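You operate a simulated robot arm through the tools that you are given. There is no shell and no other tool. Be economical: measure what you need, move in short steps, check, and stop when the job is done.

The job below is to be done with a simulated robot arm. You get a single attempt, and the scene is never put back.

TASK
Switch the white switch on the far left bench off. Then put three of the fuses from the top of the small bench on the lower shelf of the back bench. Then put two of the barrels from the barrel tray in the grey tote on the top of the far left bench. Keep to this order.

Only the result counts: the job must be done as asked and must still hold three seconds after the hand-in. Knocking over, shifting, dropping, spilling or breaking anything else fails it.

THE ROBOT
A 7-joint arm with a three-finger gripper on a trunk, on a base that drives. Base frame: it is fixed to the floor where the robot stands at the start and does not move with it; the origin is under the middle of the robot, x ahead of it, y to its left, z up. Units: mm, rad, N and s.
Its first joint turns from -2.897 to 2.897 rad. Places, roughly: barrel [-1000, 750, 1000]; fuse [-1250, 500, 1000]; lower shelf of the back bench [-3500, -700, 1400]; tote [1250, -500, 1000]; white switch on the far left bench [800, 0, 800]. Payload 2.69 kg.
The TCP is the grasp point between the finger pads, 29 mm short of the fingertips. In the tool frame z runs along the fingers and y along their closing line. Largest opening 120 mm; the body of the gripper starts 78 mm behind the TCP.
Orientation is that of the tool frame in the base frame, as a unit quaternion [x, y, z, w]. With the fingers straight down and closing along the base's y, the tool's x points along the base's -x, its y along +y and its z along -z.

THE INTERFACE
- The arm moves only by the tool send_rows. Its argument "plan" is text: rows parted by semicolons, each of 6 numbers parted by spaces: the shift along the tool's x, y, z in mm, then the turn, a rotation vector about the tool's x, y, z in rad. In form: dx dy dz rx ry rz; .... A call has 1 to 8 rows; each row is the pose to reach, as a shift and turn from the pose commanded when the call began, along the tool's axes at that moment. "hand" is the gripper command, from -1 (shut) to 1 (fully open), values between in proportion, set as the call begins (left out, the last holds). Rows are played at 5 a second. More than 50 mm and 0.15 rad between two rows, or a gripper value outside its range, and nothing of the call is played. Where a pose cannot be reached the arm comes as near as it can. A force on the tool above 40 N (or 10 N above the force at the start of the call, whichever is more), or a blocked arm, ends the call early, and 0.2 s more pass. The fingers move at their own pace and stop on an object; they squeeze with about 40 N. The grip force told is the motor's: it shows also when the fingers shut on nothing. Time passes only in rows, and 0.2 s behind the last, so rows that repeat a pose let the fingers close. The reply holds the time, the measured pose of the TCP, the force on the tool along the base axes, the opening and the grip force, in the units named above and with some noise, with the torque about the TCP (base axes, N m) and any sound that the robot's microphone picked up.
- Cameras (640 x 400 px; columns grow to the right, rows downward): "scene" is now at [287.7, 252.1, 1252.5]; the picture's right is [0.94, -0.34, 0.00], its down [-0.29, -0.82, -0.49] and it looks along [0.16, 0.46, -0.87] (base axes); focal length 214 px, centre (320, 200). "wrist" rides on the gripper at [63, 0, -104] in the tool frame; the picture's right is [0.00, 1.00, 0.00], its down [-0.83, 0.00, -0.56] and it looks along [-0.56, 0.00, 0.83] (tool axes); focal length 275 px, centre (320, 200). There is no depth. A picture from a camera that has moved, and an enlarged one, comes with that camera's place and axes in the base frame and with its lens.
- get_image(camera): a new picture of that camera. It takes no simulated time.
- lift_body(by): slides the trunk up (or, below 0, down) by that many mm; the arm and the scene camera ride with it, the base frame stays. It gives what a move gives, with no picture.
- steer(legs): drives the robot by 1 to 6 legs, each [ahead, left, turn to the left] in mm, mm and rad, along the robot's own axes; the way and the turn of a leg run together, so that a leg with both is an arc; at most 1500 mm and 3.142 rad a leg. The arm and the cameras ride along, it lands a little off, and it stops where it bumps. It gives what a move gives.
- pan_tilt(pan, tilt): turns the head with the scene camera to pan (to the left, within 2.496 rad either way) and tilt (down, from -0.506 to 1.204), counted from straight ahead of the robot. It gives what a move gives.
- close_up(camera, box): a new picture of the part [left, top, right, bottom] of that camera's present view, enlarged. It takes no simulated time.
- hand_in(): hands the job in; it is judged then, once.

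Work in short steps. Places have to be worked out from the pictures, the camera data and where the tool is seen: move nearer, look again, correct. Check each grasp and each placing, and mend what went wrong. You have 175 turns and 130 pictures in all, those below and enlarged ones among them. Open the gripper and draw the arm clear of the work before you hand the job in, unless the task says otherwise; then end with one line.

The tools are called after "Emit:" as a command line: name --argument value ..., lists and objects as JSON in quotes. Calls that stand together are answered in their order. send_rows: Moves the arm, as the interface text tells. Its arguments: {"type":"object","properties":{"plan":{"type":"string"},"hand":{"type":"number"}},"required":["plan"]} The other tools are called the same way: lift_body (by) slides the trunk up or down; steer (legs) drives the base; pan_tilt (pan, tilt) turns the head that bears the scene camera; get_image (camera) takes a picture; close_up (camera, box) takes an enlarged picture of a part of a camera's view; hand_in () hands the job in.

At the start:

```text
time_s: 0.0
tool_pos: [641.8, 286.6, 1108.0]
tcp_rot: [0.0, 1.0, 0.0, 0.0]
contact_force: [0.9, -0.4, -0.5]
wrist_torque: [0.0, 0.02, -0.02]
width: 119.9
finger_force: 0.0
trunk travel left (down, up): [-275.0, 311.0]
robot x, y, heading: [0.4, -0.6, -0.002]
head pan, tilt: [1.229, 1.065]
```

scene: 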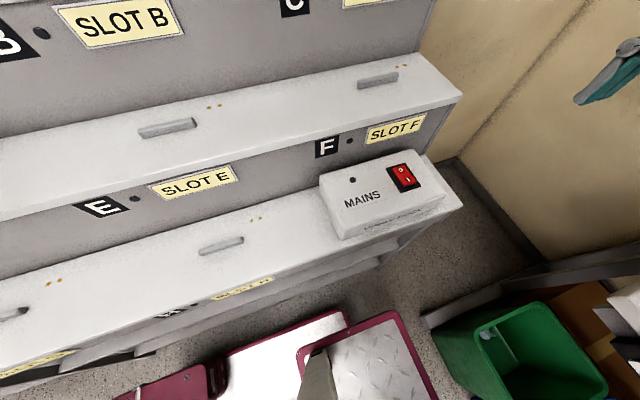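
wrist: 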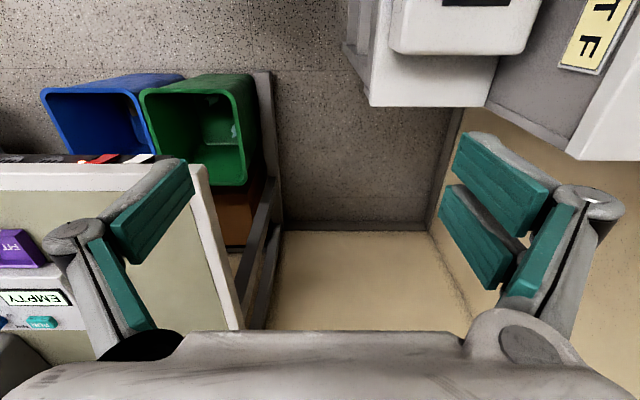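

The start pictures show a MAINS box to the left and a bench ahead. I'll turn the head to look ahead at the far left bench.

Emit:
pan_tilt --pan 0 --tilt 0.7

Emit:
get_image --camera "scene"

```text
time_s: 1.4
tool_pos: [642.5, 286.0, 1107.8]
tcp_rot: [0.0, 1.0, 0.0, 0.0]
contact_force: [0.2, 0.4, -0.3]
wrist_torque: [-0.05, -0.01, 0.0]
width: 120.2
finger_force: 0.1
trunk travel left (down, up): [-275.0, 311.0]
robot x, y, heading: [0.8, -0.1, 0.0]
head pan, tilt: [0.0, 0.7]
```

```text
127 pictures are left
camera scene: at [350.7, 190.4, 1280.2], right [0.0, -1.0, 0.0], down [-0.64, 0.0, -0.76], along [0.76, 0.0, -0.64], focal length 214 px, centre (320, 200)
```

scene: 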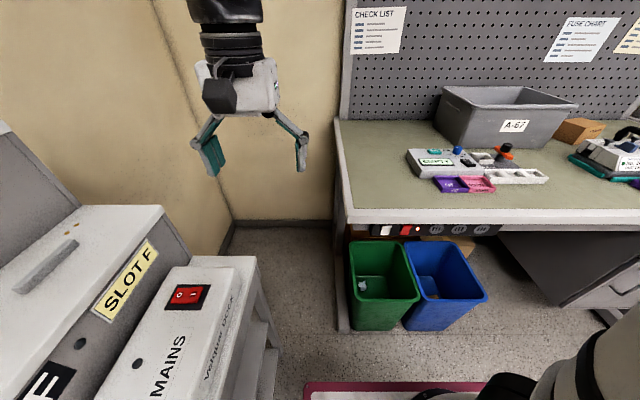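

The bench ahead has the grey tote, and a power strip with switches on its front edge. I'll zoom in on the strip and look around.

Emit:
close_up --camera "scene" --box '[350, 140, 560, 270]'

Emit:
pan_tilt --pan -1.2 --tilt 0.5

Emit:
get_image --camera "scene"

Emit:
pan_tilt --pan -2.45 --tilt 0.4

Emit:
get_image --camera "scene"

Emit:
pan_tilt --pan 2.45 --tilt 0.4

Emit:
get_image --camera "scene"

```text
3.05 times, centred on (455, 205) of scene
camera zoom: at [350.7, 190.4, 1280.2], right [0.0, -1.0, 0.0], down [-0.64, 0.0, -0.76], along [0.76, 0.0, -0.64], focal length 654 px, centre (-91, 185)
```

zoom: 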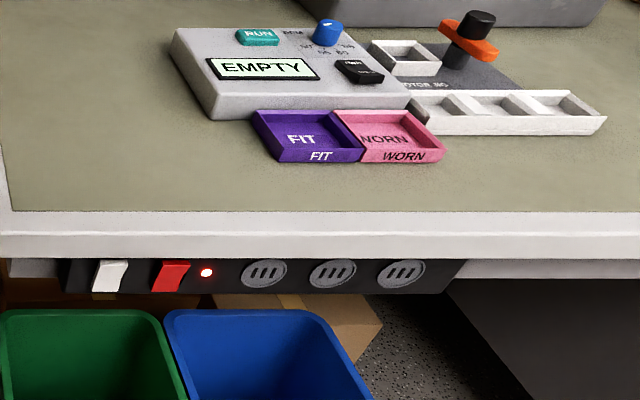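

```text
time_s: 2.8
tool_pos: [642.3, 287.0, 1108.2]
tcp_rot: [0.0, 1.0, -0.001, 0.0]
contact_force: [0.6, -1.3, -0.1]
wrist_torque: [-0.02, 0.0, -0.03]
width: 120.0
finger_force: 0.1
trunk travel left (down, up): [-275.0, 311.0]
robot x, y, heading: [0.2, 1.7, 0.001]
head pan, tilt: [-1.201, 0.499]
```

```text
125 pictures are left
camera scene: at [298.7, 105.5, 1298.0], right [-0.93, -0.36, 0.0], down [-0.17, 0.45, -0.88], along [0.32, -0.82, -0.48], focal length 214 px, centre (320, 200)
```

scene: 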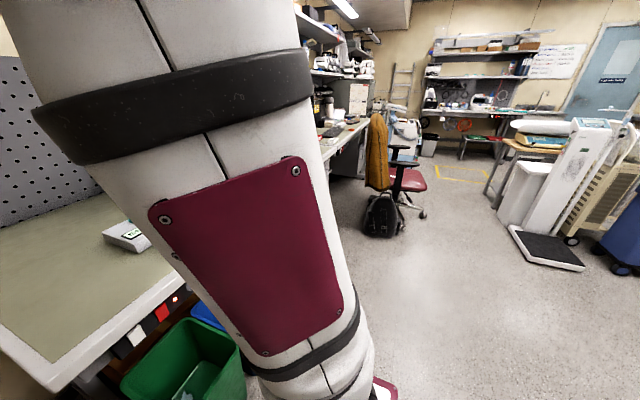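

```text
time_s: 4.2
tool_pos: [641.9, 285.5, 1107.5]
tcp_rot: [-0.001, 1.0, 0.0, -0.001]
contact_force: [-0.6, 0.5, 0.4]
wrist_torque: [0.0, 0.02, -0.03]
width: 120.0
finger_force: 0.1
trunk travel left (down, up): [-275.0, 311.0]
robot x, y, heading: [1.7, 1.4, 0.003]
head pan, tilt: [-2.45, 0.4]
```

```text
124 pictures are left
camera scene: at [194.4, 131.3, 1307.1], right [-0.64, 0.77, 0.0], down [0.3, 0.25, -0.92], along [-0.71, -0.59, -0.39], focal length 214 px, centre (320, 200)
```

scene: 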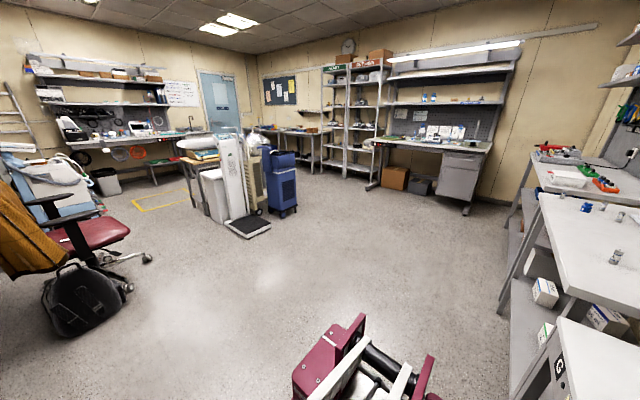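

```text
time_s: 8.1
tool_pos: [641.9, 286.8, 1107.0]
tcp_rot: [0.0, 1.0, 0.0, 0.0]
contact_force: [0.0, 0.5, -0.7]
wrist_torque: [0.01, 0.0, -0.02]
width: 120.0
finger_force: 0.1
trunk travel left (down, up): [-275.0, 311.0]
robot x, y, heading: [-0.7, -0.1, 0.0]
head pan, tilt: [2.45, 0.4]
```

```text
123 pictures are left
camera scene: at [194.4, 249.4, 1307.1], right [0.64, 0.77, 0.0], down [0.3, -0.25, -0.92], along [-0.71, 0.59, -0.39], focal length 214 px, centre (320, 200)
```

scene: 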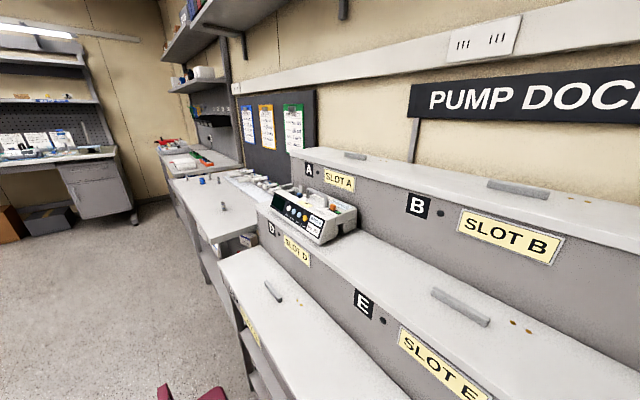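

The white rocker sits on the strip at about [783, -8, 800], with the red one to its right. I'll look at it more closely.

Emit:
pan_tilt --pan -0.3 --tilt 0.8

Emit:
get_image --camera "scene"

```text
time_s: 10.6
tool_pos: [642.8, 286.6, 1107.6]
tcp_rot: [0.0, 1.0, 0.0, 0.001]
contact_force: [0.4, -0.7, 1.0]
wrist_torque: [-0.01, -0.03, 0.01]
width: 120.0
finger_force: 0.1
trunk travel left (down, up): [-275.0, 311.0]
robot x, y, heading: [2.1, -1.4, -0.0]
head pan, tilt: [-0.3, 0.799]
```

```text
122 pictures are left
camera scene: at [342.8, 166.5, 1272.0], right [-0.3, -0.96, 0.0], down [-0.68, 0.21, -0.7], along [0.67, -0.21, -0.72], focal length 214 px, centre (320, 200)
```

scene: 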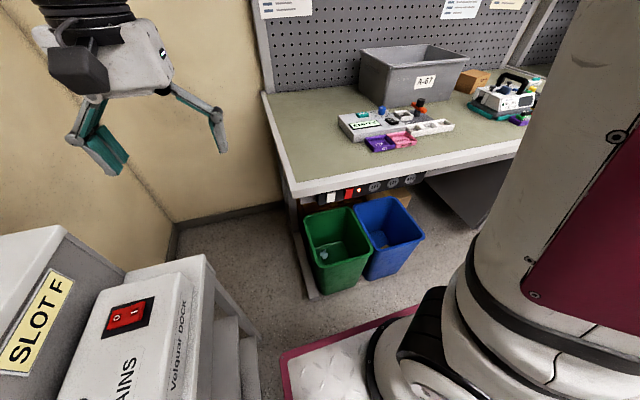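

Zooming in on the switches.

Emit:
close_up --camera "scene" --box '[310, 170, 390, 220]'

```text
8.00 times, centred on (350, 195) of scene
camera zoom: at [342.8, 166.5, 1272.0], right [-0.3, -0.96, 0.0], down [-0.68, 0.21, -0.7], along [0.67, -0.21, -0.72], focal length 1716 px, centre (80, 240)
```

zoom: 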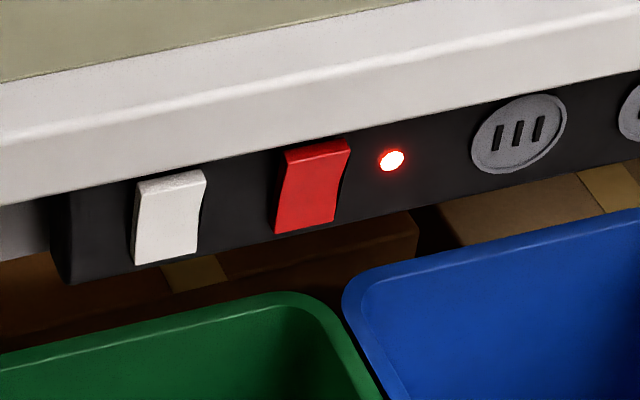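

The rocker is at about y=-7; whether its top or bottom is pressed in needs a nearer look. I'll bring the tool in front of the bench and rotate it toward horizontal.

Emit:
send_rows --plan "0 -40 0 0 0 0; 10 -80 0 0 -0.12 0; 20 -120 10 0 -0.25 0; 30 -160 20 0 -0.38 0; 40 -200 30 0 -0.51 0; 50 -235 50 0 -0.64 0; 60 -265 70 0 -0.77 0; 70 -293 90 0 -0.9 0" --hand -1

Emit:
get_image --camera "wrist"

```text
time_s: 12.3
tool_pos: [605.7, -2.2, 1107.8]
tcp_rot: [0.0, 0.9, -0.001, 0.436]
contact_force: [0.4, -0.7, -1.2]
wrist_torque: [0.01, -0.02, 0.03]
width: 0.1
finger_force: 28.7
out of reach, approached as far as the arm can: row 7, 8
trunk travel left (down, up): [-275.0, 311.0]
robot x, y, heading: [0.9, -1.0, -0.002]
head pan, tilt: [-0.3, 0.799]
```

```text
120 pictures are left
camera wrist: at [484.5, -3.5, 1121.8], right [0.0, 1.0, 0.0], down [0.08, 0.0, 1.0], along [1.0, 0.0, -0.08], focal length 275 px, centre (320, 200)
```

wrist: 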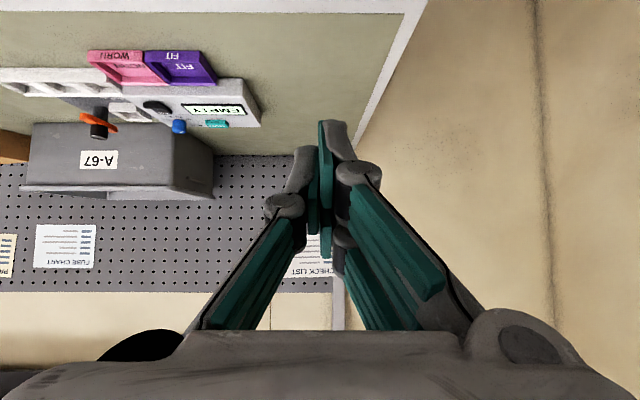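

The tool is tilted with the image upside down, and the bench edge is well ahead. I'll lower the trunk so the arm works at the switch's height.

Emit:
lift_body --by -250

Emit:
get_image --camera "wrist"

```text
time_s: 14.9
tool_pos: [632.1, -7.0, 858.9]
tcp_rot: [0.001, 0.901, -0.001, 0.434]
contact_force: [-0.5, 0.7, -0.3]
wrist_torque: [0.02, 0.0, 0.0]
width: 0.1
finger_force: 28.4
trunk travel left (down, up): [-25.0, 561.0]
robot x, y, heading: [1.5, -2.4, 0.004]
head pan, tilt: [-0.3, 0.799]
```

```text
119 pictures are left
camera wrist: at [510.1, -7.9, 873.9], right [0.0, 1.0, 0.0], down [0.08, 0.0, 1.0], along [1.0, 0.0, -0.08], focal length 275 px, centre (320, 200)
```

wrist: 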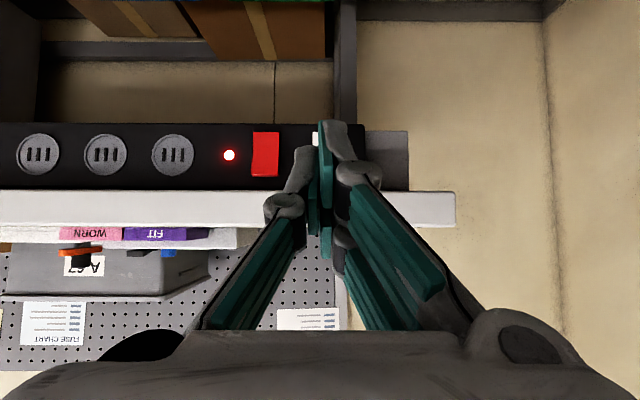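

The strip is clearly in view, with white hidden behind the fingers at y≈-9, z≈807. The head camera is lower now, so I'll use it to judge the rocker's state.

Emit:
close_up --camera "scene" --box '[290, 100, 450, 200]'

```text
4.00 times, centred on (370, 150) of scene
camera zoom: at [376.4, 166.5, 1021.7], right [-0.3, -0.96, 0.0], down [-0.68, 0.21, -0.7], along [0.67, -0.21, -0.72], focal length 858 px, centre (120, 400)
```

zoom: 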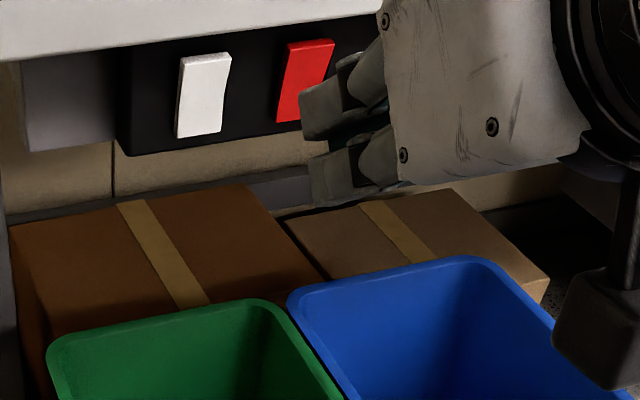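

I'll tilt the head up to centre the strip and zoom in hard.

Emit:
pan_tilt --pan -0.4 --tilt 0.5

Emit:
close_up --camera "scene" --box '[290, 160, 370, 210]'

```text
time_s: 15.7
tool_pos: [631.8, -6.7, 859.1]
tcp_rot: [0.0, 0.901, 0.0, 0.433]
contact_force: [0.5, 0.7, 0.4]
wrist_torque: [-0.04, -0.03, -0.02]
width: 0.0
finger_force: 28.5
trunk travel left (down, up): [-25.0, 561.0]
robot x, y, heading: [-1.1, -1.6, -0.001]
head pan, tilt: [-0.4, 0.499]
```

```text
8.00 times, centred on (330, 185) of scene
camera zoom: at [383.2, 154.9, 1047.6], right [-0.39, -0.92, 0.0], down [-0.44, 0.19, -0.88], along [0.81, -0.34, -0.48], focal length 1716 px, centre (240, 320)
```

zoom: 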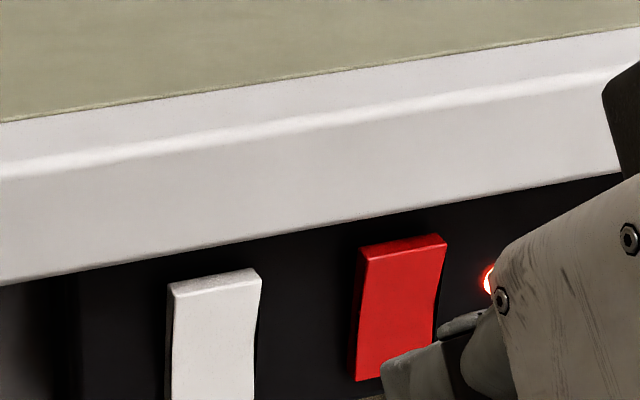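

Emit:
close_up --camera "scene" --box '[296, 175, 360, 215]'

```text
10.00 times, centred on (328, 195) of scene
camera zoom: at [383.2, 154.9, 1047.6], right [-0.39, -0.92, 0.0], down [-0.44, 0.19, -0.88], along [0.81, -0.34, -0.48], focal length 2145 px, centre (240, 250)
```

zoom: 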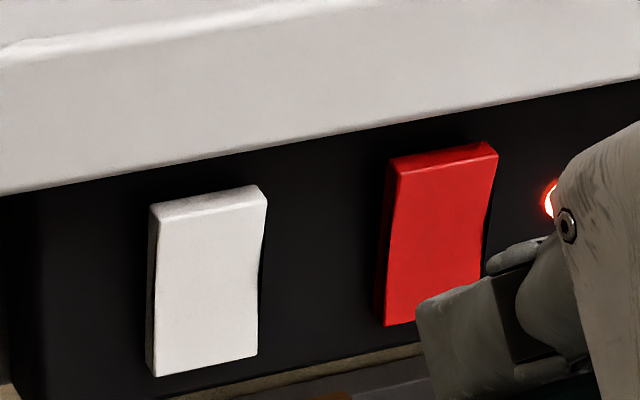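

The two rockers look tilted differently, but I can't settle it from this angle. I'll take the wrist camera to the left of the strip for a side view.

Emit:
send_rows --plan "-9 32 14 0.047 0 0.0375; -18 64 29 0.094 0 0.075; -27 97 43 0.14 0 0.1125; -36 129 58 0.187 0 0.15; -45 161 72 0.234 0 0.1875"

Emit:
get_image --camera "wrist"

```text
time_s: 16.8
tool_pos: [683.5, 27.5, 830.9]
tcp_rot: [0.224, 0.89, -0.041, 0.394]
contact_force: [0.1, -0.6, -0.5]
wrist_torque: [-0.05, -0.01, -0.01]
width: 0.0
finger_force: 28.3
trunk travel left (down, up): [-25.0, 561.0]
robot x, y, heading: [0.9, 3.4, -0.004]
head pan, tilt: [-0.4, 0.499]
stopped in row 5: the arm was blocked; the commanded pose is now the measured one
```

```text
115 pictures are left
camera wrist: at [574.8, 76.5, 856.1], right [0.43, 0.9, 0.1], down [0.11, -0.16, 0.98], along [0.9, -0.41, -0.17], focal length 275 px, centre (320, 200)
```

wrist: 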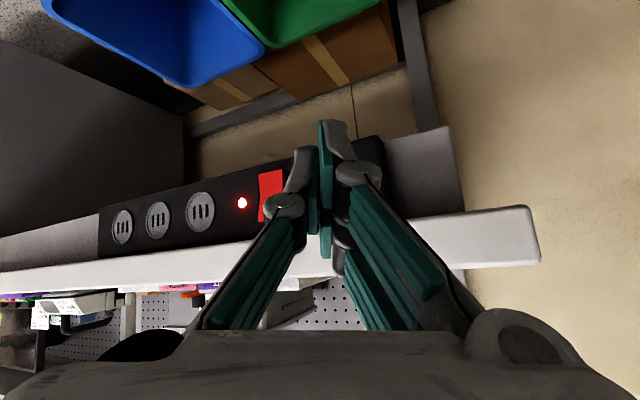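

The arm was blocked midway. I'll look left for what it met.

Emit:
pan_tilt --pan 0.5 --tilt 0.9

Emit:
get_image --camera "scene"

Emit:
pan_tilt --pan -0.5 --tilt 0.6

Emit:
get_image --camera "scene"

```text
time_s: 18.0
tool_pos: [685.6, 25.8, 834.5]
tcp_rot: [0.228, 0.888, -0.039, 0.396]
contact_force: [0.4, -0.3, 0.4]
wrist_torque: [0.03, 0.0, -0.01]
width: 0.0
finger_force: 29.6
trunk travel left (down, up): [-25.0, 561.0]
robot x, y, heading: [0.5, 3.0, 0.002]
head pan, tilt: [0.499, 0.901]
```

```text
114 pictures are left
camera scene: at [359.0, 240.4, 1017.5], right [0.64, -0.77, 0.0], down [-0.58, -0.48, -0.66], along [0.5, 0.42, -0.75], focal length 214 px, centre (320, 200)
```

scene: 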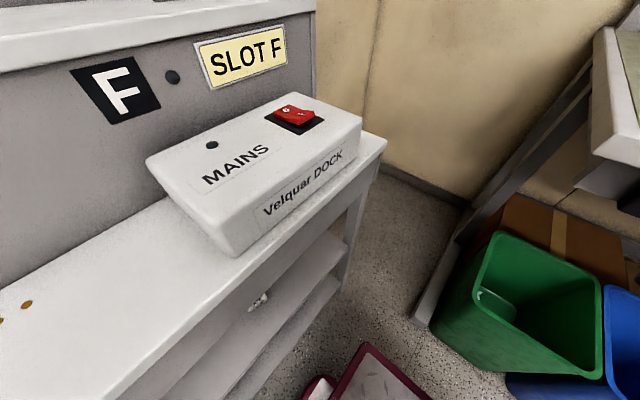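

```text
time_s: 19.2
tool_pos: [682.9, 25.1, 831.7]
tcp_rot: [0.228, 0.89, -0.042, 0.394]
contact_force: [0.1, -0.2, -0.3]
wrist_torque: [0.0, 0.01, 0.03]
width: 0.0
finger_force: 28.6
trunk travel left (down, up): [-25.0, 561.0]
robot x, y, heading: [-2.0, 0.4, 0.001]
head pan, tilt: [-0.499, 0.6]
```

```text
113 pictures are left
camera scene: at [372.5, 241.4, 1041.7], right [0.57, -0.82, 0.0], down [-0.44, -0.31, -0.84], along [0.69, 0.48, -0.54], focal length 214 px, centre (320, 200)
```

scene: 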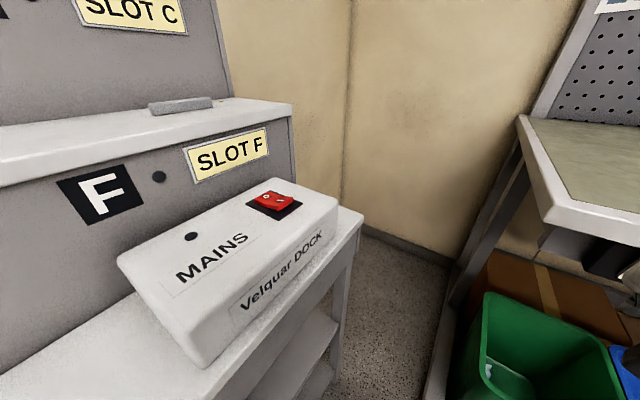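

The head seems to be stuck against the arm, since it reads -0.5 but still looks left. I'll pan it back left, then move the arm away to the right.

Emit:
pan_tilt --pan 0.7 --tilt 0.6

Emit:
send_rows --plan "0 -20 0 0 0 0; 0 -40 0 0 0 0; 0 -60 0 0 0 0"

Emit:
get_image --camera "wrist"

```text
time_s: 20.6
tool_pos: [685.3, 30.7, 833.7]
tcp_rot: [0.222, 0.889, -0.042, 0.398]
contact_force: [-0.9, -0.7, 0.3]
wrist_torque: [0.03, 0.0, 0.01]
width: 0.2
finger_force: 28.8
trunk travel left (down, up): [-25.0, 561.0]
robot x, y, heading: [-0.5, 0.3, 0.003]
head pan, tilt: [0.7, 0.6]
```

```text
time_s: 21.4
tool_pos: [659.7, -23.7, 825.7]
tcp_rot: [0.224, 0.89, -0.043, 0.396]
contact_force: [1.2, -0.2, -0.3]
wrist_torque: [-0.01, 0.03, 0.02]
width: 0.0
finger_force: 28.5
trunk travel left (down, up): [-25.0, 561.0]
robot x, y, heading: [-3.8, -3.5, -0.004]
head pan, tilt: [0.7, 0.6]
```

```text
112 pictures are left
camera wrist: at [549.6, 24.1, 850.4], right [0.43, 0.9, 0.1], down [0.11, -0.16, 0.98], along [0.9, -0.41, -0.17], focal length 275 px, centre (320, 200)
```

wrist: 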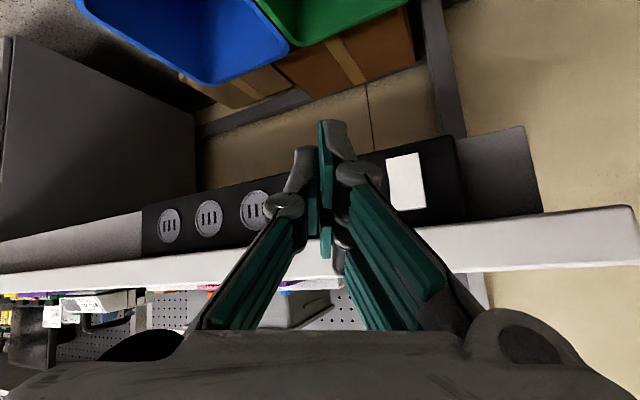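

White is visible now. I'll zoom in on it here.

Emit:
close_up --camera "wrist" --box '[360, 130, 456, 190]'

```text
6.67 times, centred on (408, 160) of wrist
camera zoom: at [549.6, 24.1, 850.4], right [0.43, 0.9, 0.1], down [0.11, -0.16, 0.98], along [0.9, -0.41, -0.17], focal length 1835 px, centre (-267, 467)
```

zoom: 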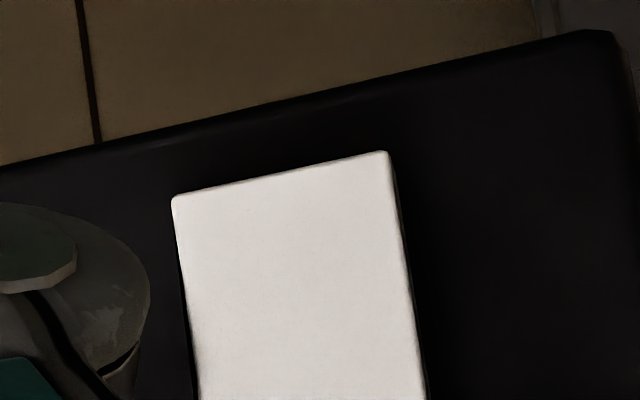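

I need a true side view, so I'll bring the camera to the right of the strip, clear of the head, and look left.

Emit:
send_rows --plan "-9 -12 10 -0.095 0.013 -0.092; -17 -25 19 -0.19 0.027 -0.184; -26 -37 29 -0.286 0.04 -0.275; -35 -50 38 -0.382 0.053 -0.367; -43 -62 48 -0.477 0.066 -0.459; -52 -75 57 -0.572 0.08 -0.55; -61 -87 67 -0.668 0.093 -0.642"

Emit:
get_image --camera "wrist"

```text
time_s: 23.0
tool_pos: [703.2, -138.4, 816.8]
tcp_rot: [-0.203, 0.896, 0.137, 0.371]
contact_force: [-0.2, -0.3, 0.1]
wrist_torque: [0.0, 0.0, 0.03]
width: 0.1
finger_force: 28.7
trunk travel left (down, up): [-25.0, 561.0]
robot x, y, heading: [-0.6, -1.1, 0.002]
head pan, tilt: [0.7, 0.6]
```

```text
110 pictures are left
camera wrist: at [599.9, -197.9, 841.8], right [-0.47, 0.88, 0.09], down [0.19, 0.0, 0.98], along [0.86, 0.48, -0.17], focal length 275 px, centre (320, 200)
```

wrist: 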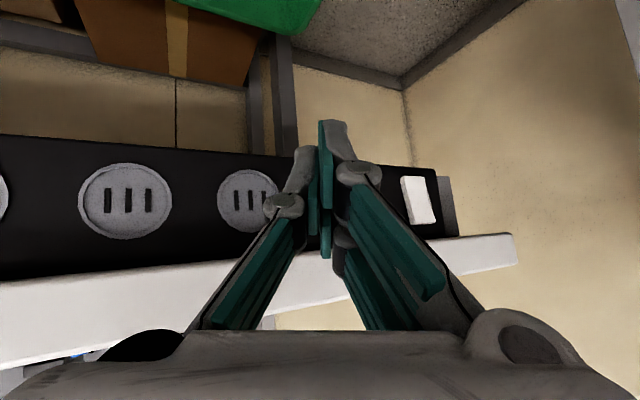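

Emit:
close_up --camera "wrist" --box '[380, 165, 460, 235]'

```text
5.71 times, centred on (420, 200) of wrist
camera zoom: at [599.9, -197.9, 841.8], right [-0.47, 0.88, 0.09], down [0.19, 0.0, 0.98], along [0.86, 0.48, -0.17], focal length 1573 px, centre (-251, 200)
```

zoom: 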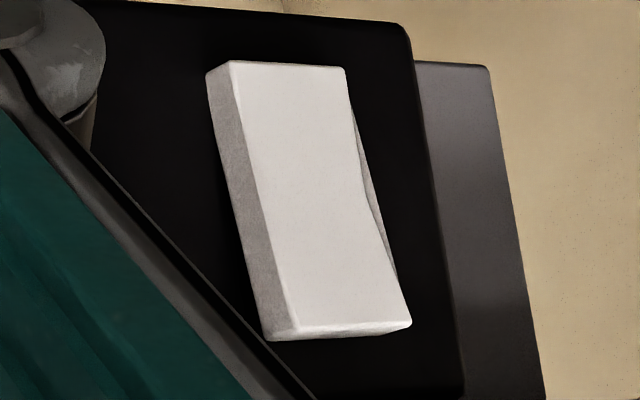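

I'll shift further right so both rockers appear beside the fingers at a steep angle.

Emit:
send_rows --plan "0 -22 -3 0 0 0; 0 -44 -6 0 0 0; 0.7 -66 -9.5 0 0 0"

Emit:
close_up --camera "wrist" --box '[400, 130, 560, 240]'

```text
time_s: 23.8
tool_pos: [726.4, -202.7, 816.8]
tcp_rot: [-0.202, 0.896, 0.136, 0.372]
contact_force: [0.0, 0.8, 0.5]
wrist_torque: [-0.03, -0.01, 0.05]
width: 0.0
finger_force: 28.6
trunk travel left (down, up): [-25.0, 561.0]
robot x, y, heading: [2.4, 3.4, -0.005]
head pan, tilt: [0.7, 0.6]
```

```text
3.64 times, centred on (480, 185) of wrist
camera zoom: at [622.8, -261.1, 841.5], right [-0.47, 0.88, 0.09], down [0.19, 0.0, 0.98], along [0.86, 0.48, -0.17], focal length 1001 px, centre (-262, 254)
```

zoom: 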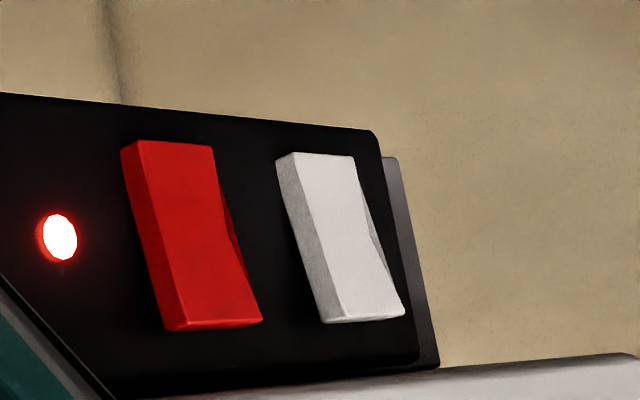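

Both rockers have the bottom pressed in and the top standing out; red has its lamp lit, so this state is "on". Off means pressing in the upper half, at about [765, -3, 818]. I'll bring the tool level in front of it.

Emit:
send_rows --plan "0 10 -10 0.063 -0.096 0.013; -4 40 -2 0.126 -0.192 0.026; -8 70 8 0.189 -0.289 0.039; -12 100 18 0.251 -0.385 0.051; -15 125 27 0.314 -0.481 0.064; -18 150 36 0.377 -0.577 0.077; -21 175 45 0.44 -0.674 0.09; -24.4 197.6 52 0.503 -0.77 0.103"

Emit:
get_image --camera "wrist"

```text
time_s: 25.2
tool_pos: [731.3, -106.2, 873.8]
tcp_rot: [-0.06, 0.79, 0.046, 0.608]
contact_force: [-25.2, -2.9, 6.2]
wrist_torque: [-0.01, -0.27, -0.15]
width: 0.0
finger_force: 28.3
out of reach, approached as far as the arm can: row 4, 5, 6
trunk travel left (down, up): [-25.0, 561.0]
robot x, y, heading: [1.2, 1.4, -0.005]
head pan, tilt: [0.7, 0.6]
stopped in row 6: the force on the tool passed its limit at 82 N (the readings are from after the stop); the commanded pose is now the measured one
```

```text
107 pictures are left
camera wrist: at [616.4, -124.3, 838.6], right [-0.15, 0.99, 0.0], down [-0.32, -0.05, 0.95], along [0.93, 0.15, 0.32], focal length 275 px, centre (320, 200)
```

wrist: 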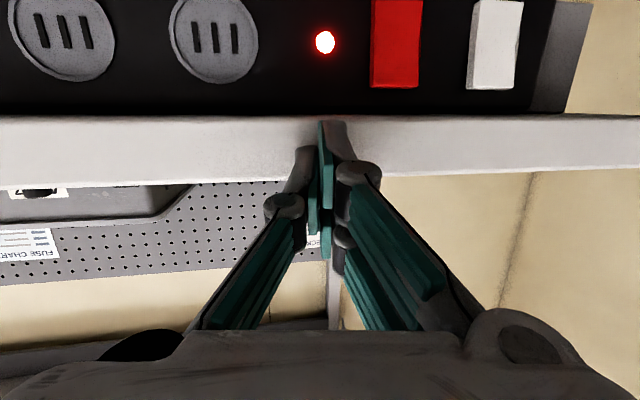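

The level pose isn't reachable this close, and the fingertips touched the bench edge. I'll back the tool off and drive the base back 250 mm for room.

Emit:
send_rows --plan "0 0 -15 0 0 0; 0 0 -40 0 0 0; 0 0 -60 0 0 0"

Emit:
steer --legs '[[-250, 0, 0]]'

```text
time_s: 26.0
tool_pos: [677.9, -117.4, 896.8]
tcp_rot: [-0.062, 0.791, 0.048, 0.607]
contact_force: [-0.4, -0.3, -0.2]
wrist_torque: [0.01, 0.02, -0.01]
width: 0.3
finger_force: 28.7
out of reach, approached as far as the arm can: row 1, 2, 3
trunk travel left (down, up): [-25.0, 561.0]
robot x, y, heading: [-3.2, -2.4, -0.003]
head pan, tilt: [0.7, 0.6]
```

```text
time_s: 27.8
tool_pos: [421.7, -121.8, 896.0]
tcp_rot: [-0.059, 0.792, 0.045, 0.606]
contact_force: [0.3, 0.2, 0.3]
wrist_torque: [0.0, -0.02, 0.01]
width: 0.0
finger_force: 28.7
trunk travel left (down, up): [-25.0, 561.0]
robot x, y, heading: [-256.4, -0.8, -0.006]
head pan, tilt: [0.7, 0.6]
```

Now I'll level the tool and approach to about [640, -3, 817].

Emit:
send_rows --plan "2 12 35 0.022 -0.038 0.003; 4 24 70 0.043 -0.077 0.006; 7 36 105 0.065 -0.115 0.009; 9 48 140 0.087 -0.153 0.013; 11 60 176 0.108 -0.19 0.016; 13 73 211 0.13 -0.23 0.019; 16 85 246 0.152 -0.268 0.022"

Emit:
get_image --camera "wrist"

```text
time_s: 29.4
tool_pos: [639.6, -5.1, 819.0]
tcp_rot: [0.004, 0.705, -0.002, 0.709]
contact_force: [-0.2, -2.0, -0.7]
wrist_torque: [0.01, -0.03, 0.13]
width: 0.0
finger_force: 28.6
out of reach, approached as far as the arm can: row 1, 2, 3, 4, 5, 6
trunk travel left (down, up): [-25.0, 561.0]
robot x, y, heading: [-255.6, 2.4, -0.005]
head pan, tilt: [0.7, 0.6]
```

```text
106 pictures are left
camera wrist: at [535.7, -3.6, 753.5], right [0.01, 1.0, 0.0], down [-0.56, 0.01, 0.83], along [0.83, -0.01, 0.56], focal length 275 px, centre (320, 200)
```

wrist: 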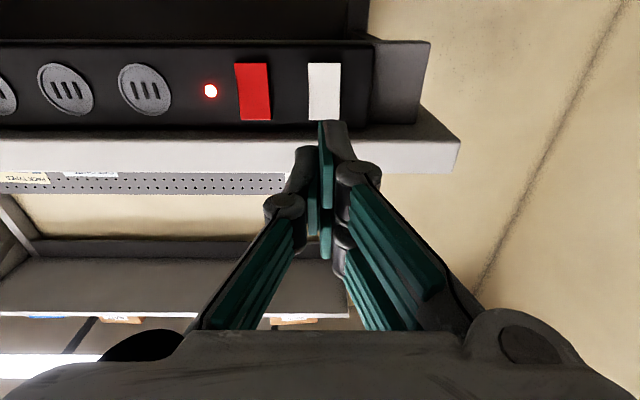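

The tool is level and aligned with the white rocker (y≈-3, centre z≈806, upper half ≈817). I'll advance to just short of it.

Emit:
send_rows --plan "0 1 30 0 0 0; 0 1 60 0 0 0; 0 1 85 0 0 0"

Emit:
get_image --camera "wrist"

```text
time_s: 30.2
tool_pos: [726.6, 0.5, 818.5]
tcp_rot: [0.002, 0.706, -0.001, 0.709]
contact_force: [-0.5, 0.2, -0.4]
wrist_torque: [-0.01, 0.01, -0.01]
width: 0.0
finger_force: 28.8
trunk travel left (down, up): [-25.0, 561.0]
robot x, y, heading: [-255.8, 1.9, -0.007]
head pan, tilt: [0.7, 0.6]
```

```text
105 pictures are left
camera wrist: at [622.6, -1.3, 752.4], right [0.0, 1.0, 0.0], down [-0.56, 0.0, 0.83], along [0.83, 0.0, 0.56], focal length 275 px, centre (320, 200)
```

wrist: 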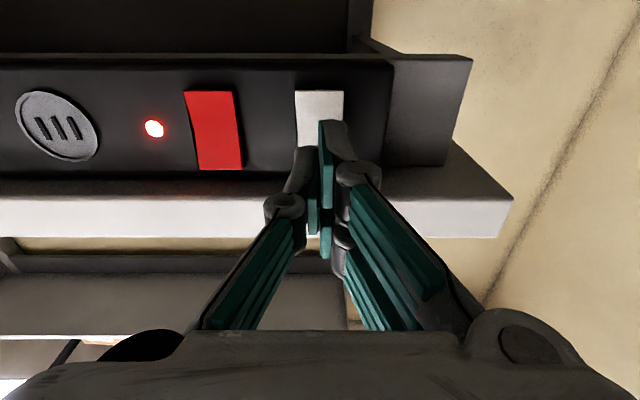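

The tip sits before the upper half, with clearance under the apron. I'll press forward slowly.

Emit:
send_rows --plan "0 0 5 0 0 0; 0 0 10 0 0 0; 0 0 14 0 0 0; 0 0 18 0 0 0; 0 0 21 0 0 0; 0 0 24 0 0 0"

Emit:
get_image --camera "wrist"

```text
time_s: 31.6
tool_pos: [744.1, -0.7, 817.4]
tcp_rot: [0.002, 0.705, 0.001, 0.709]
contact_force: [-16.1, -2.9, 5.9]
wrist_torque: [0.02, -0.04, -0.01]
width: 6.2
finger_force: 28.9
trunk travel left (down, up): [-25.0, 561.0]
robot x, y, heading: [-255.9, 0.2, -0.005]
head pan, tilt: [0.7, 0.6]
stopped in row 6: the force on the tool passed its limit at 49 N (the readings are from after the stop); the commanded pose is now the measured one
```

```text
104 pictures are left
camera wrist: at [639.4, -1.0, 752.9], right [0.0, 1.0, 0.0], down [-0.56, 0.0, 0.83], along [0.83, 0.0, 0.56], focal length 275 px, centre (320, 200)
```

wrist: 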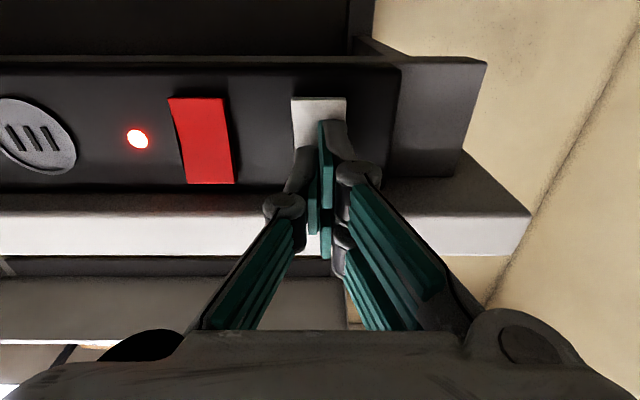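

Contact stopped at 49 N. I'll back off and inspect the rocker.

Emit:
send_rows --plan "0 0 -25 0 0 0; 0 0 -60 0 0 0; 0 -45 -75 0 0 0; 0 -90 -90 0 0 0"

Emit:
close_up --camera "wrist" --box '[240, 10, 440, 135]'

```text
time_s: 32.6
tool_pos: [653.6, -89.8, 817.4]
tcp_rot: [0.0, 0.707, 0.001, 0.708]
contact_force: [-0.5, -0.1, 1.1]
wrist_torque: [-0.03, -0.01, 0.04]
width: 0.2
finger_force: 28.3
trunk travel left (down, up): [-25.0, 561.0]
robot x, y, heading: [-257.5, 0.2, -0.005]
head pan, tilt: [0.7, 0.6]
```

```text
3.20 times, centred on (340, 72) of wrist
camera zoom: at [549.0, -90.5, 752.7], right [0.0, 1.0, 0.0], down [-0.56, 0.0, 0.83], along [0.83, 0.0, 0.56], focal length 881 px, centre (256, 608)
```

zoom: 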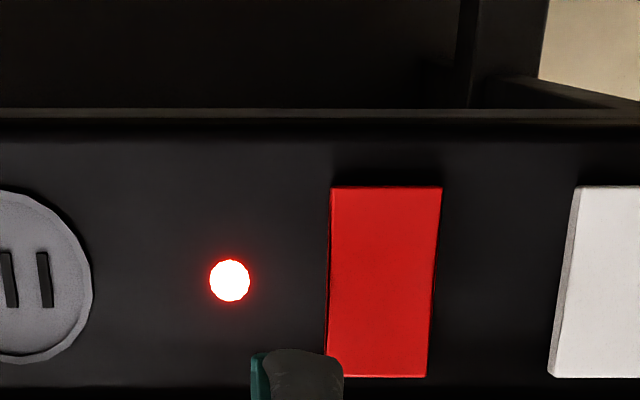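

I'll zoom on the white rocker with red beside it.

Emit:
close_up --camera "wrist" --box '[320, 40, 480, 140]'

```text
4.00 times, centred on (400, 90) of wrist
camera zoom: at [549.0, -90.5, 752.7], right [0.0, 1.0, 0.0], down [-0.56, 0.0, 0.83], along [0.83, 0.0, 0.56], focal length 1101 px, centre (0, 640)
```

zoom: 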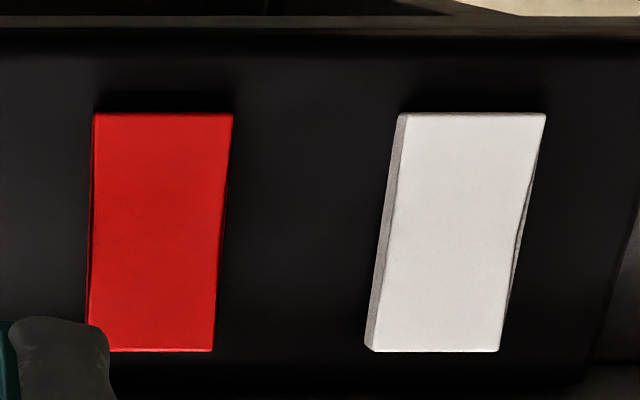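

I'll go to the right again for an oblique view.

Emit:
send_rows --plan "-5 -40 0 -0.14 0 0; -10 -80 20 -0.28 0 0; -20 -125 40 -0.42 0 0"

Emit:
get_image --camera "wrist"

```text
refused: row 3 steps farther than a row can; nothing moved
```

```text
101 pictures are left
camera wrist: at [549.0, -90.5, 752.7], right [0.0, 1.0, 0.0], down [-0.56, 0.0, 0.83], along [0.83, 0.0, 0.56], focal length 275 px, centre (320, 200)
```

wrist: 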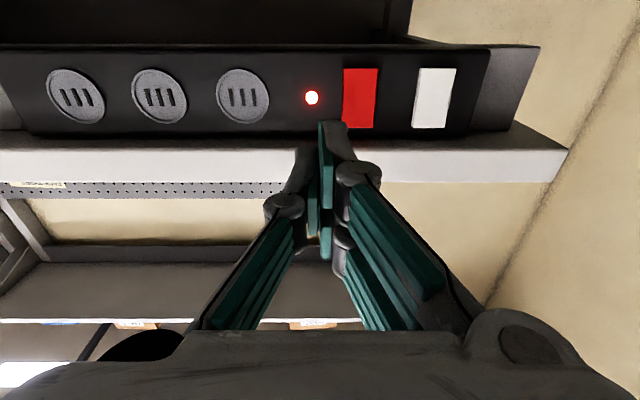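

One step was too long; resending with finer rows.

Emit:
send_rows --plan "-5 -32 0 -0.11 0 0; -10 -64 12 -0.22 0 0; -15 -95 26 -0.33 0 0; -20 -125 40 -0.42 0 0"

Emit:
close_up --camera "wrist" --box '[380, 40, 620, 190]'

```text
time_s: 33.6
tool_pos: [691.7, -215.8, 836.5]
tcp_rot: [-0.147, 0.69, 0.147, 0.693]
contact_force: [-0.1, 0.5, 0.9]
wrist_torque: [-0.03, 0.05, -0.01]
width: 0.0
finger_force: 28.6
trunk travel left (down, up): [-25.0, 561.0]
robot x, y, heading: [-256.0, 0.9, -0.006]
head pan, tilt: [0.7, 0.6]
```

```text
2.67 times, centred on (500, 115) of wrist
camera zoom: at [597.1, -258.2, 771.6], right [-0.41, 0.91, 0.0], down [-0.51, -0.22, 0.83], along [0.76, 0.34, 0.56], focal length 734 px, centre (-160, 427)
```

zoom: 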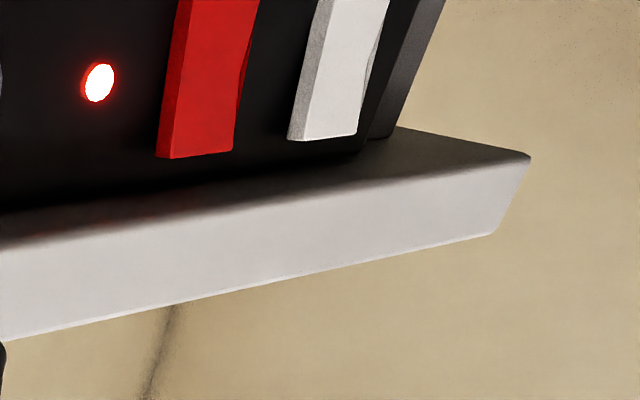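

Emit:
close_up --camera "wrist" --box '[400, 0, 560, 110]'

```text
3.64 times, centred on (480, 55) of wrist
camera zoom: at [597.1, -258.2, 771.6], right [-0.41, 0.91, 0.0], down [-0.51, -0.22, 0.83], along [0.76, 0.34, 0.56], focal length 1001 px, centre (-262, 727)
```

zoom: 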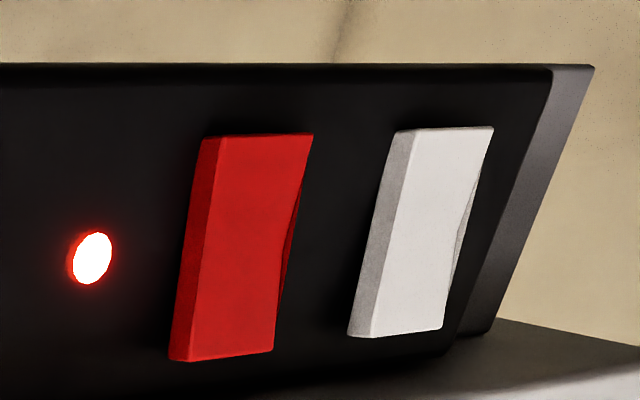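

White still matches red's tilt, so it hasn't toggled: my press was too near the pivot, which spans z 786–828. I'll press again higher, at z≈825.

Emit:
send_rows --plan "2 33 14 0.07 0 0; 4 65 28 0.14 0 0; 6 98 43 0.21 0 0; 8 130 57 0.28 0 0; 10 163 71 0.35 0 0; 12 195.5 86 0.42 0 0"

```text
time_s: 35.0
tool_pos: [693.7, -2.2, 823.0]
tcp_rot: [0.002, 0.707, -0.001, 0.707]
contact_force: [0.1, -0.2, -0.7]
wrist_torque: [0.03, -0.03, 0.02]
width: 0.0
finger_force: 28.5
trunk travel left (down, up): [-25.0, 561.0]
robot x, y, heading: [-260.0, 2.6, -0.008]
head pan, tilt: [0.7, 0.6]
```

At z≈823; I'll raise it 2 mm and press forward gently.

Emit:
send_rows --plan "-2 0 25 0 0 0; -2 0 36 0 0 0; -2 0 42 0 0 0; -2 0 47 0 0 0; -2 0 51 0 0 0; -2 0 55 0 0 0; -2 0 59 0 0 0; -2 0 62 0 0 0"

Emit:
get_image --camera "wrist"

```text
time_s: 35.9
tool_pos: [734.9, -1.6, 827.8]
tcp_rot: [0.001, 0.707, 0.0, 0.708]
contact_force: [-18.5, -3.4, 6.9]
wrist_torque: [0.06, -0.54, 0.01]
width: 0.0
finger_force: 27.9
trunk travel left (down, up): [-25.0, 561.0]
robot x, y, heading: [-257.8, -3.2, -0.003]
head pan, tilt: [0.7, 0.6]
stopped in row 4: the force on the tool passed its limit at 53 N (the readings are from after the stop); the commanded pose is now the measured one
```

```text
98 pictures are left
camera wrist: at [629.9, -1.9, 762.1], right [0.0, 1.0, 0.0], down [-0.56, 0.0, 0.83], along [0.83, 0.0, 0.56], focal length 275 px, centre (320, 200)
```

wrist: 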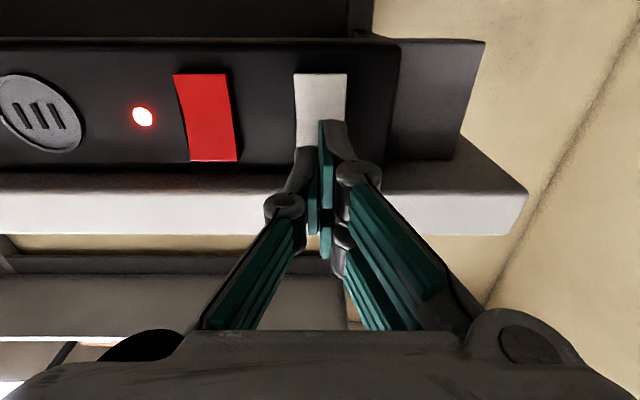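

The torque shows the knuckles touched the apron this time, while the first push landed near the pivot. I'll back off and pitch the fingers upward by 0.6 rad so a corner presses the upper half from below.

Emit:
send_rows --plan "3 0 -20 0 0 0; 17 0 -45 0 0 0; 17 0 -45 0 -0.12 0; 17 0 -45 0 -0.24 0; 17 0 -45 0 -0.36 0; 17 0 -45 0 -0.48 0; 17 0 -45 0 -0.6 0"

Emit:
get_image --camera "wrist"

```text
time_s: 37.5
tool_pos: [690.0, -0.9, 808.3]
tcp_rot: [0.002, 0.466, -0.001, 0.885]
contact_force: [0.0, -0.4, 0.0]
wrist_torque: [0.0, 0.01, 0.01]
width: 0.2
finger_force: 28.9
trunk travel left (down, up): [-25.0, 561.0]
robot x, y, heading: [-263.2, -0.6, -0.007]
head pan, tilt: [0.7, 0.6]
```

```text
97 pictures are left
camera wrist: at [639.2, -1.2, 696.4], right [0.0, 1.0, 0.0], down [-0.93, 0.0, 0.37], along [0.37, 0.0, 0.93], focal length 275 px, centre (320, 200)
```

wrist: 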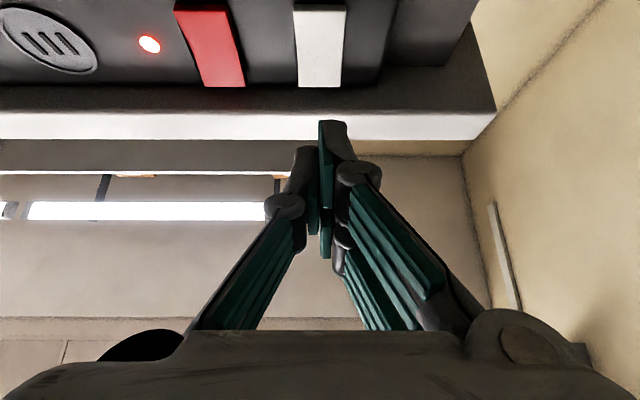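

Pitched up, with the knuckles clear below the apron (edge ≈[756, 839]). Now I'll push forward along X, with the corner at z≈819.

Emit:
send_rows --plan "12.5 0 21.7 0 0 0; 18.2 0 29.9 0 0 0; 22.2 0 35.7 0 0 0; 25 0 39.8 0 0 0; 27.3 0 43.1 0 0 0; 29.5 0 46.4 0 0 0; 31.8 0 49.7 0 0 0; 34.1 0 53 0 0 0"

Emit:
get_image --camera "wrist"

```text
time_s: 38.7
tool_pos: [735.5, -3.2, 809.2]
tcp_rot: [0.002, 0.466, 0.001, 0.885]
contact_force: [-10.0, -2.0, -0.9]
wrist_torque: [0.03, 0.08, -0.06]
width: 0.1
finger_force: 28.7
trunk travel left (down, up): [-25.0, 561.0]
robot x, y, heading: [-257.3, 0.9, -0.01]
head pan, tilt: [0.7, 0.6]
stopped in row 5: the force on the tool passed its limit at 50 N (the readings are from after the stop); the commanded pose is now the measured one
```

```text
96 pictures are left
camera wrist: at [685.6, -2.4, 697.1], right [0.0, 1.0, 0.0], down [-0.93, 0.0, 0.37], along [0.37, 0.0, 0.93], focal length 275 px, centre (320, 200)
```

wrist: 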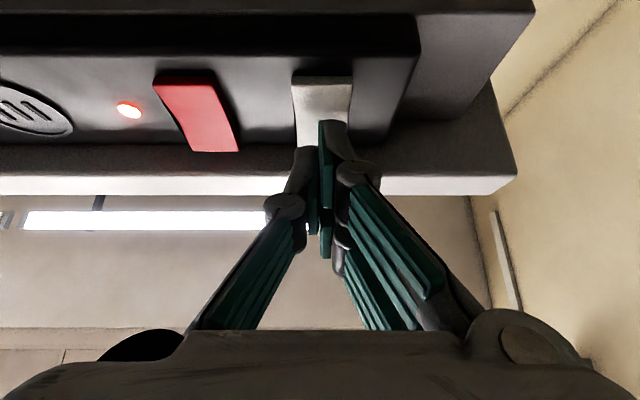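

White now shows a protruding lower end unlike red, so it looks flipped. I'll back off and check.

Emit:
send_rows --plan "-14 0 -20 0 0 0; -34 0 -50 0 0 0; -45 -40 -66 0 0 0; -45 -85 -66 0 0 0"

Emit:
get_image --camera "wrist"

```text
time_s: 39.7
tool_pos: [657.7, -87.7, 808.3]
tcp_rot: [0.0, 0.467, 0.002, 0.884]
contact_force: [0.3, 1.2, -0.4]
wrist_torque: [-0.01, 0.01, -0.01]
width: 0.0
finger_force: 28.7
trunk travel left (down, up): [-25.0, 561.0]
robot x, y, heading: [-260.6, 1.2, -0.008]
head pan, tilt: [0.7, 0.6]
```

```text
95 pictures are left
camera wrist: at [607.4, -86.6, 695.4], right [0.0, 1.0, 0.0], down [-0.93, 0.0, 0.37], along [0.37, 0.0, 0.93], focal length 275 px, centre (320, 200)
```

wrist: 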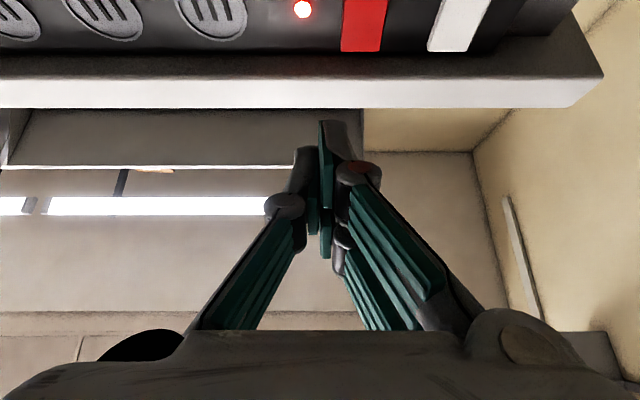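

I'll bring the tool back to level and step back to see both rockers fully.

Emit:
send_rows --plan "-5 0 -10 0 0.12 0; -10 0 -20 0 0.24 0; -15 0 -30 0 0.36 0; -20 0 -40 0 0.48 0; -25 0 -50 0 0.6 0"

Emit:
close_up --camera "wrist" --box '[310, 40, 470, 140]'

```text
time_s: 40.9
tool_pos: [608.3, -92.3, 802.7]
tcp_rot: [0.001, 0.708, 0.003, 0.706]
contact_force: [0.4, -0.4, 0.4]
wrist_torque: [0.0, -0.01, 0.03]
width: 0.1
finger_force: 29.3
out of reach, approached as far as the arm can: row 4, 5
trunk travel left (down, up): [-25.0, 561.0]
robot x, y, heading: [-260.6, 0.2, -0.003]
head pan, tilt: [0.7, 0.6]
```

```text
4.00 times, centred on (390, 90) of wrist
camera zoom: at [504.5, -91.8, 738.8], right [0.0, 1.0, 0.0], down [-0.55, 0.0, 0.83], along [0.83, 0.0, 0.55], focal length 1101 px, centre (40, 640)
```

zoom: 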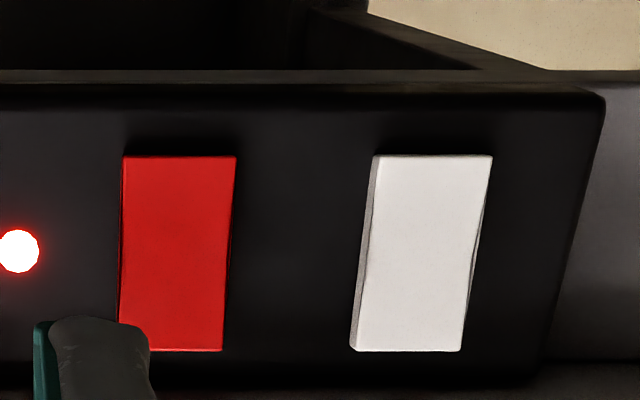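

White seems to have sprung back: it rotated while pushed but didn't pass its tipping point. I'll return pitched up and press deeper, in finer steps.

Emit:
send_rows --plan "-2 18 0 0 -0.12 0; -4 36 20 0 -0.24 0; -6 54 40 0 -0.36 0; -8 72 65 0 -0.48 0; -9 90 90 0 -0.6 0; -9 90 115 0 -0.6 0"

Emit:
close_up --camera "wrist" --box '[140, 0, 460, 200]'

```text
time_s: 42.3
tool_pos: [724.4, -1.3, 812.6]
tcp_rot: [0.0, 0.466, 0.001, 0.885]
contact_force: [-0.1, -0.3, -1.1]
wrist_torque: [0.01, -0.03, -0.02]
width: 0.0
finger_force: 28.5
out of reach, approached as far as the arm can: row 1
trunk travel left (down, up): [-25.0, 561.0]
robot x, y, heading: [-256.6, -1.9, -0.01]
head pan, tilt: [0.7, 0.6]
```

```text
2.00 times, centred on (300, 100) of wrist
camera zoom: at [674.2, -0.9, 699.9], right [0.0, 1.0, 0.0], down [-0.93, 0.0, 0.37], along [0.37, 0.0, 0.93], focal length 551 px, centre (360, 400)
```

zoom: 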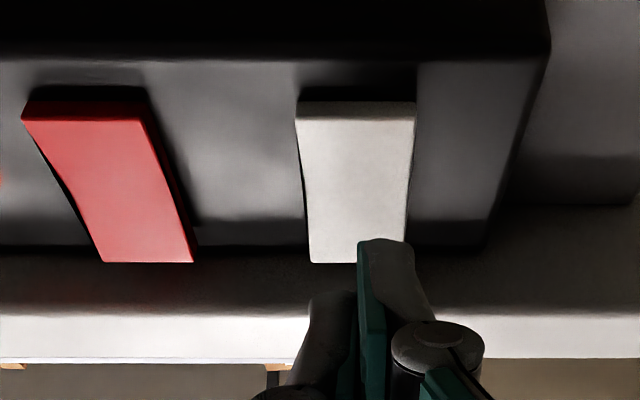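

Ready in front of it; pushing in 2 mm steps.

Emit:
send_rows --plan "3.4 0 5 0 0 0; 4.5 0 6.6 0 0 0; 5.7 0 8.2 0 0 0; 6.8 0 9.9 0 0 0; 7.9 0 11.5 0 0 0; 9 0 13.2 0 0 0; 10.2 0 14.8 0 0 0; 11.3 0 16.5 0 0 0"

Emit:
close_up --camera "wrist" --box '[140, 0, 460, 200]'

```text
time_s: 43.6
tool_pos: [736.1, -0.1, 813.3]
tcp_rot: [0.001, 0.464, 0.002, 0.886]
contact_force: [-12.2, -2.8, 1.3]
wrist_torque: [0.02, -0.04, -0.02]
width: 0.0
finger_force: 27.8
trunk travel left (down, up): [-25.0, 561.0]
robot x, y, heading: [-262.0, -4.2, -0.004]
head pan, tilt: [0.7, 0.6]
heard: click
stopped in row 6: the force on the tool passed its limit at 47 N (the readings are from after the stop); the commanded pose is now the measured one
```

```text
2.00 times, centred on (300, 100) of wrist
camera zoom: at [685.8, -0.7, 701.3], right [0.0, 1.0, 0.0], down [-0.93, 0.0, 0.37], along [0.37, 0.0, 0.93], focal length 551 px, centre (360, 400)
```

zoom: 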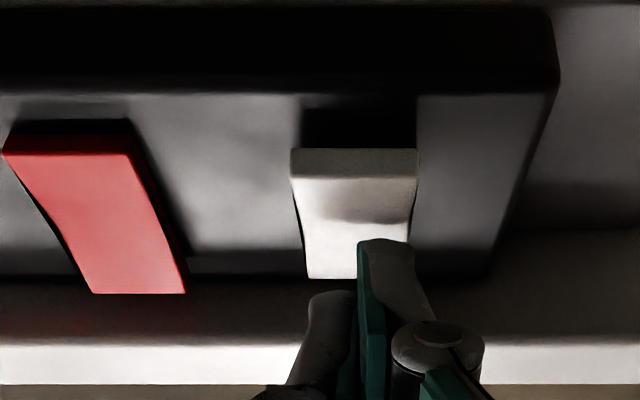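

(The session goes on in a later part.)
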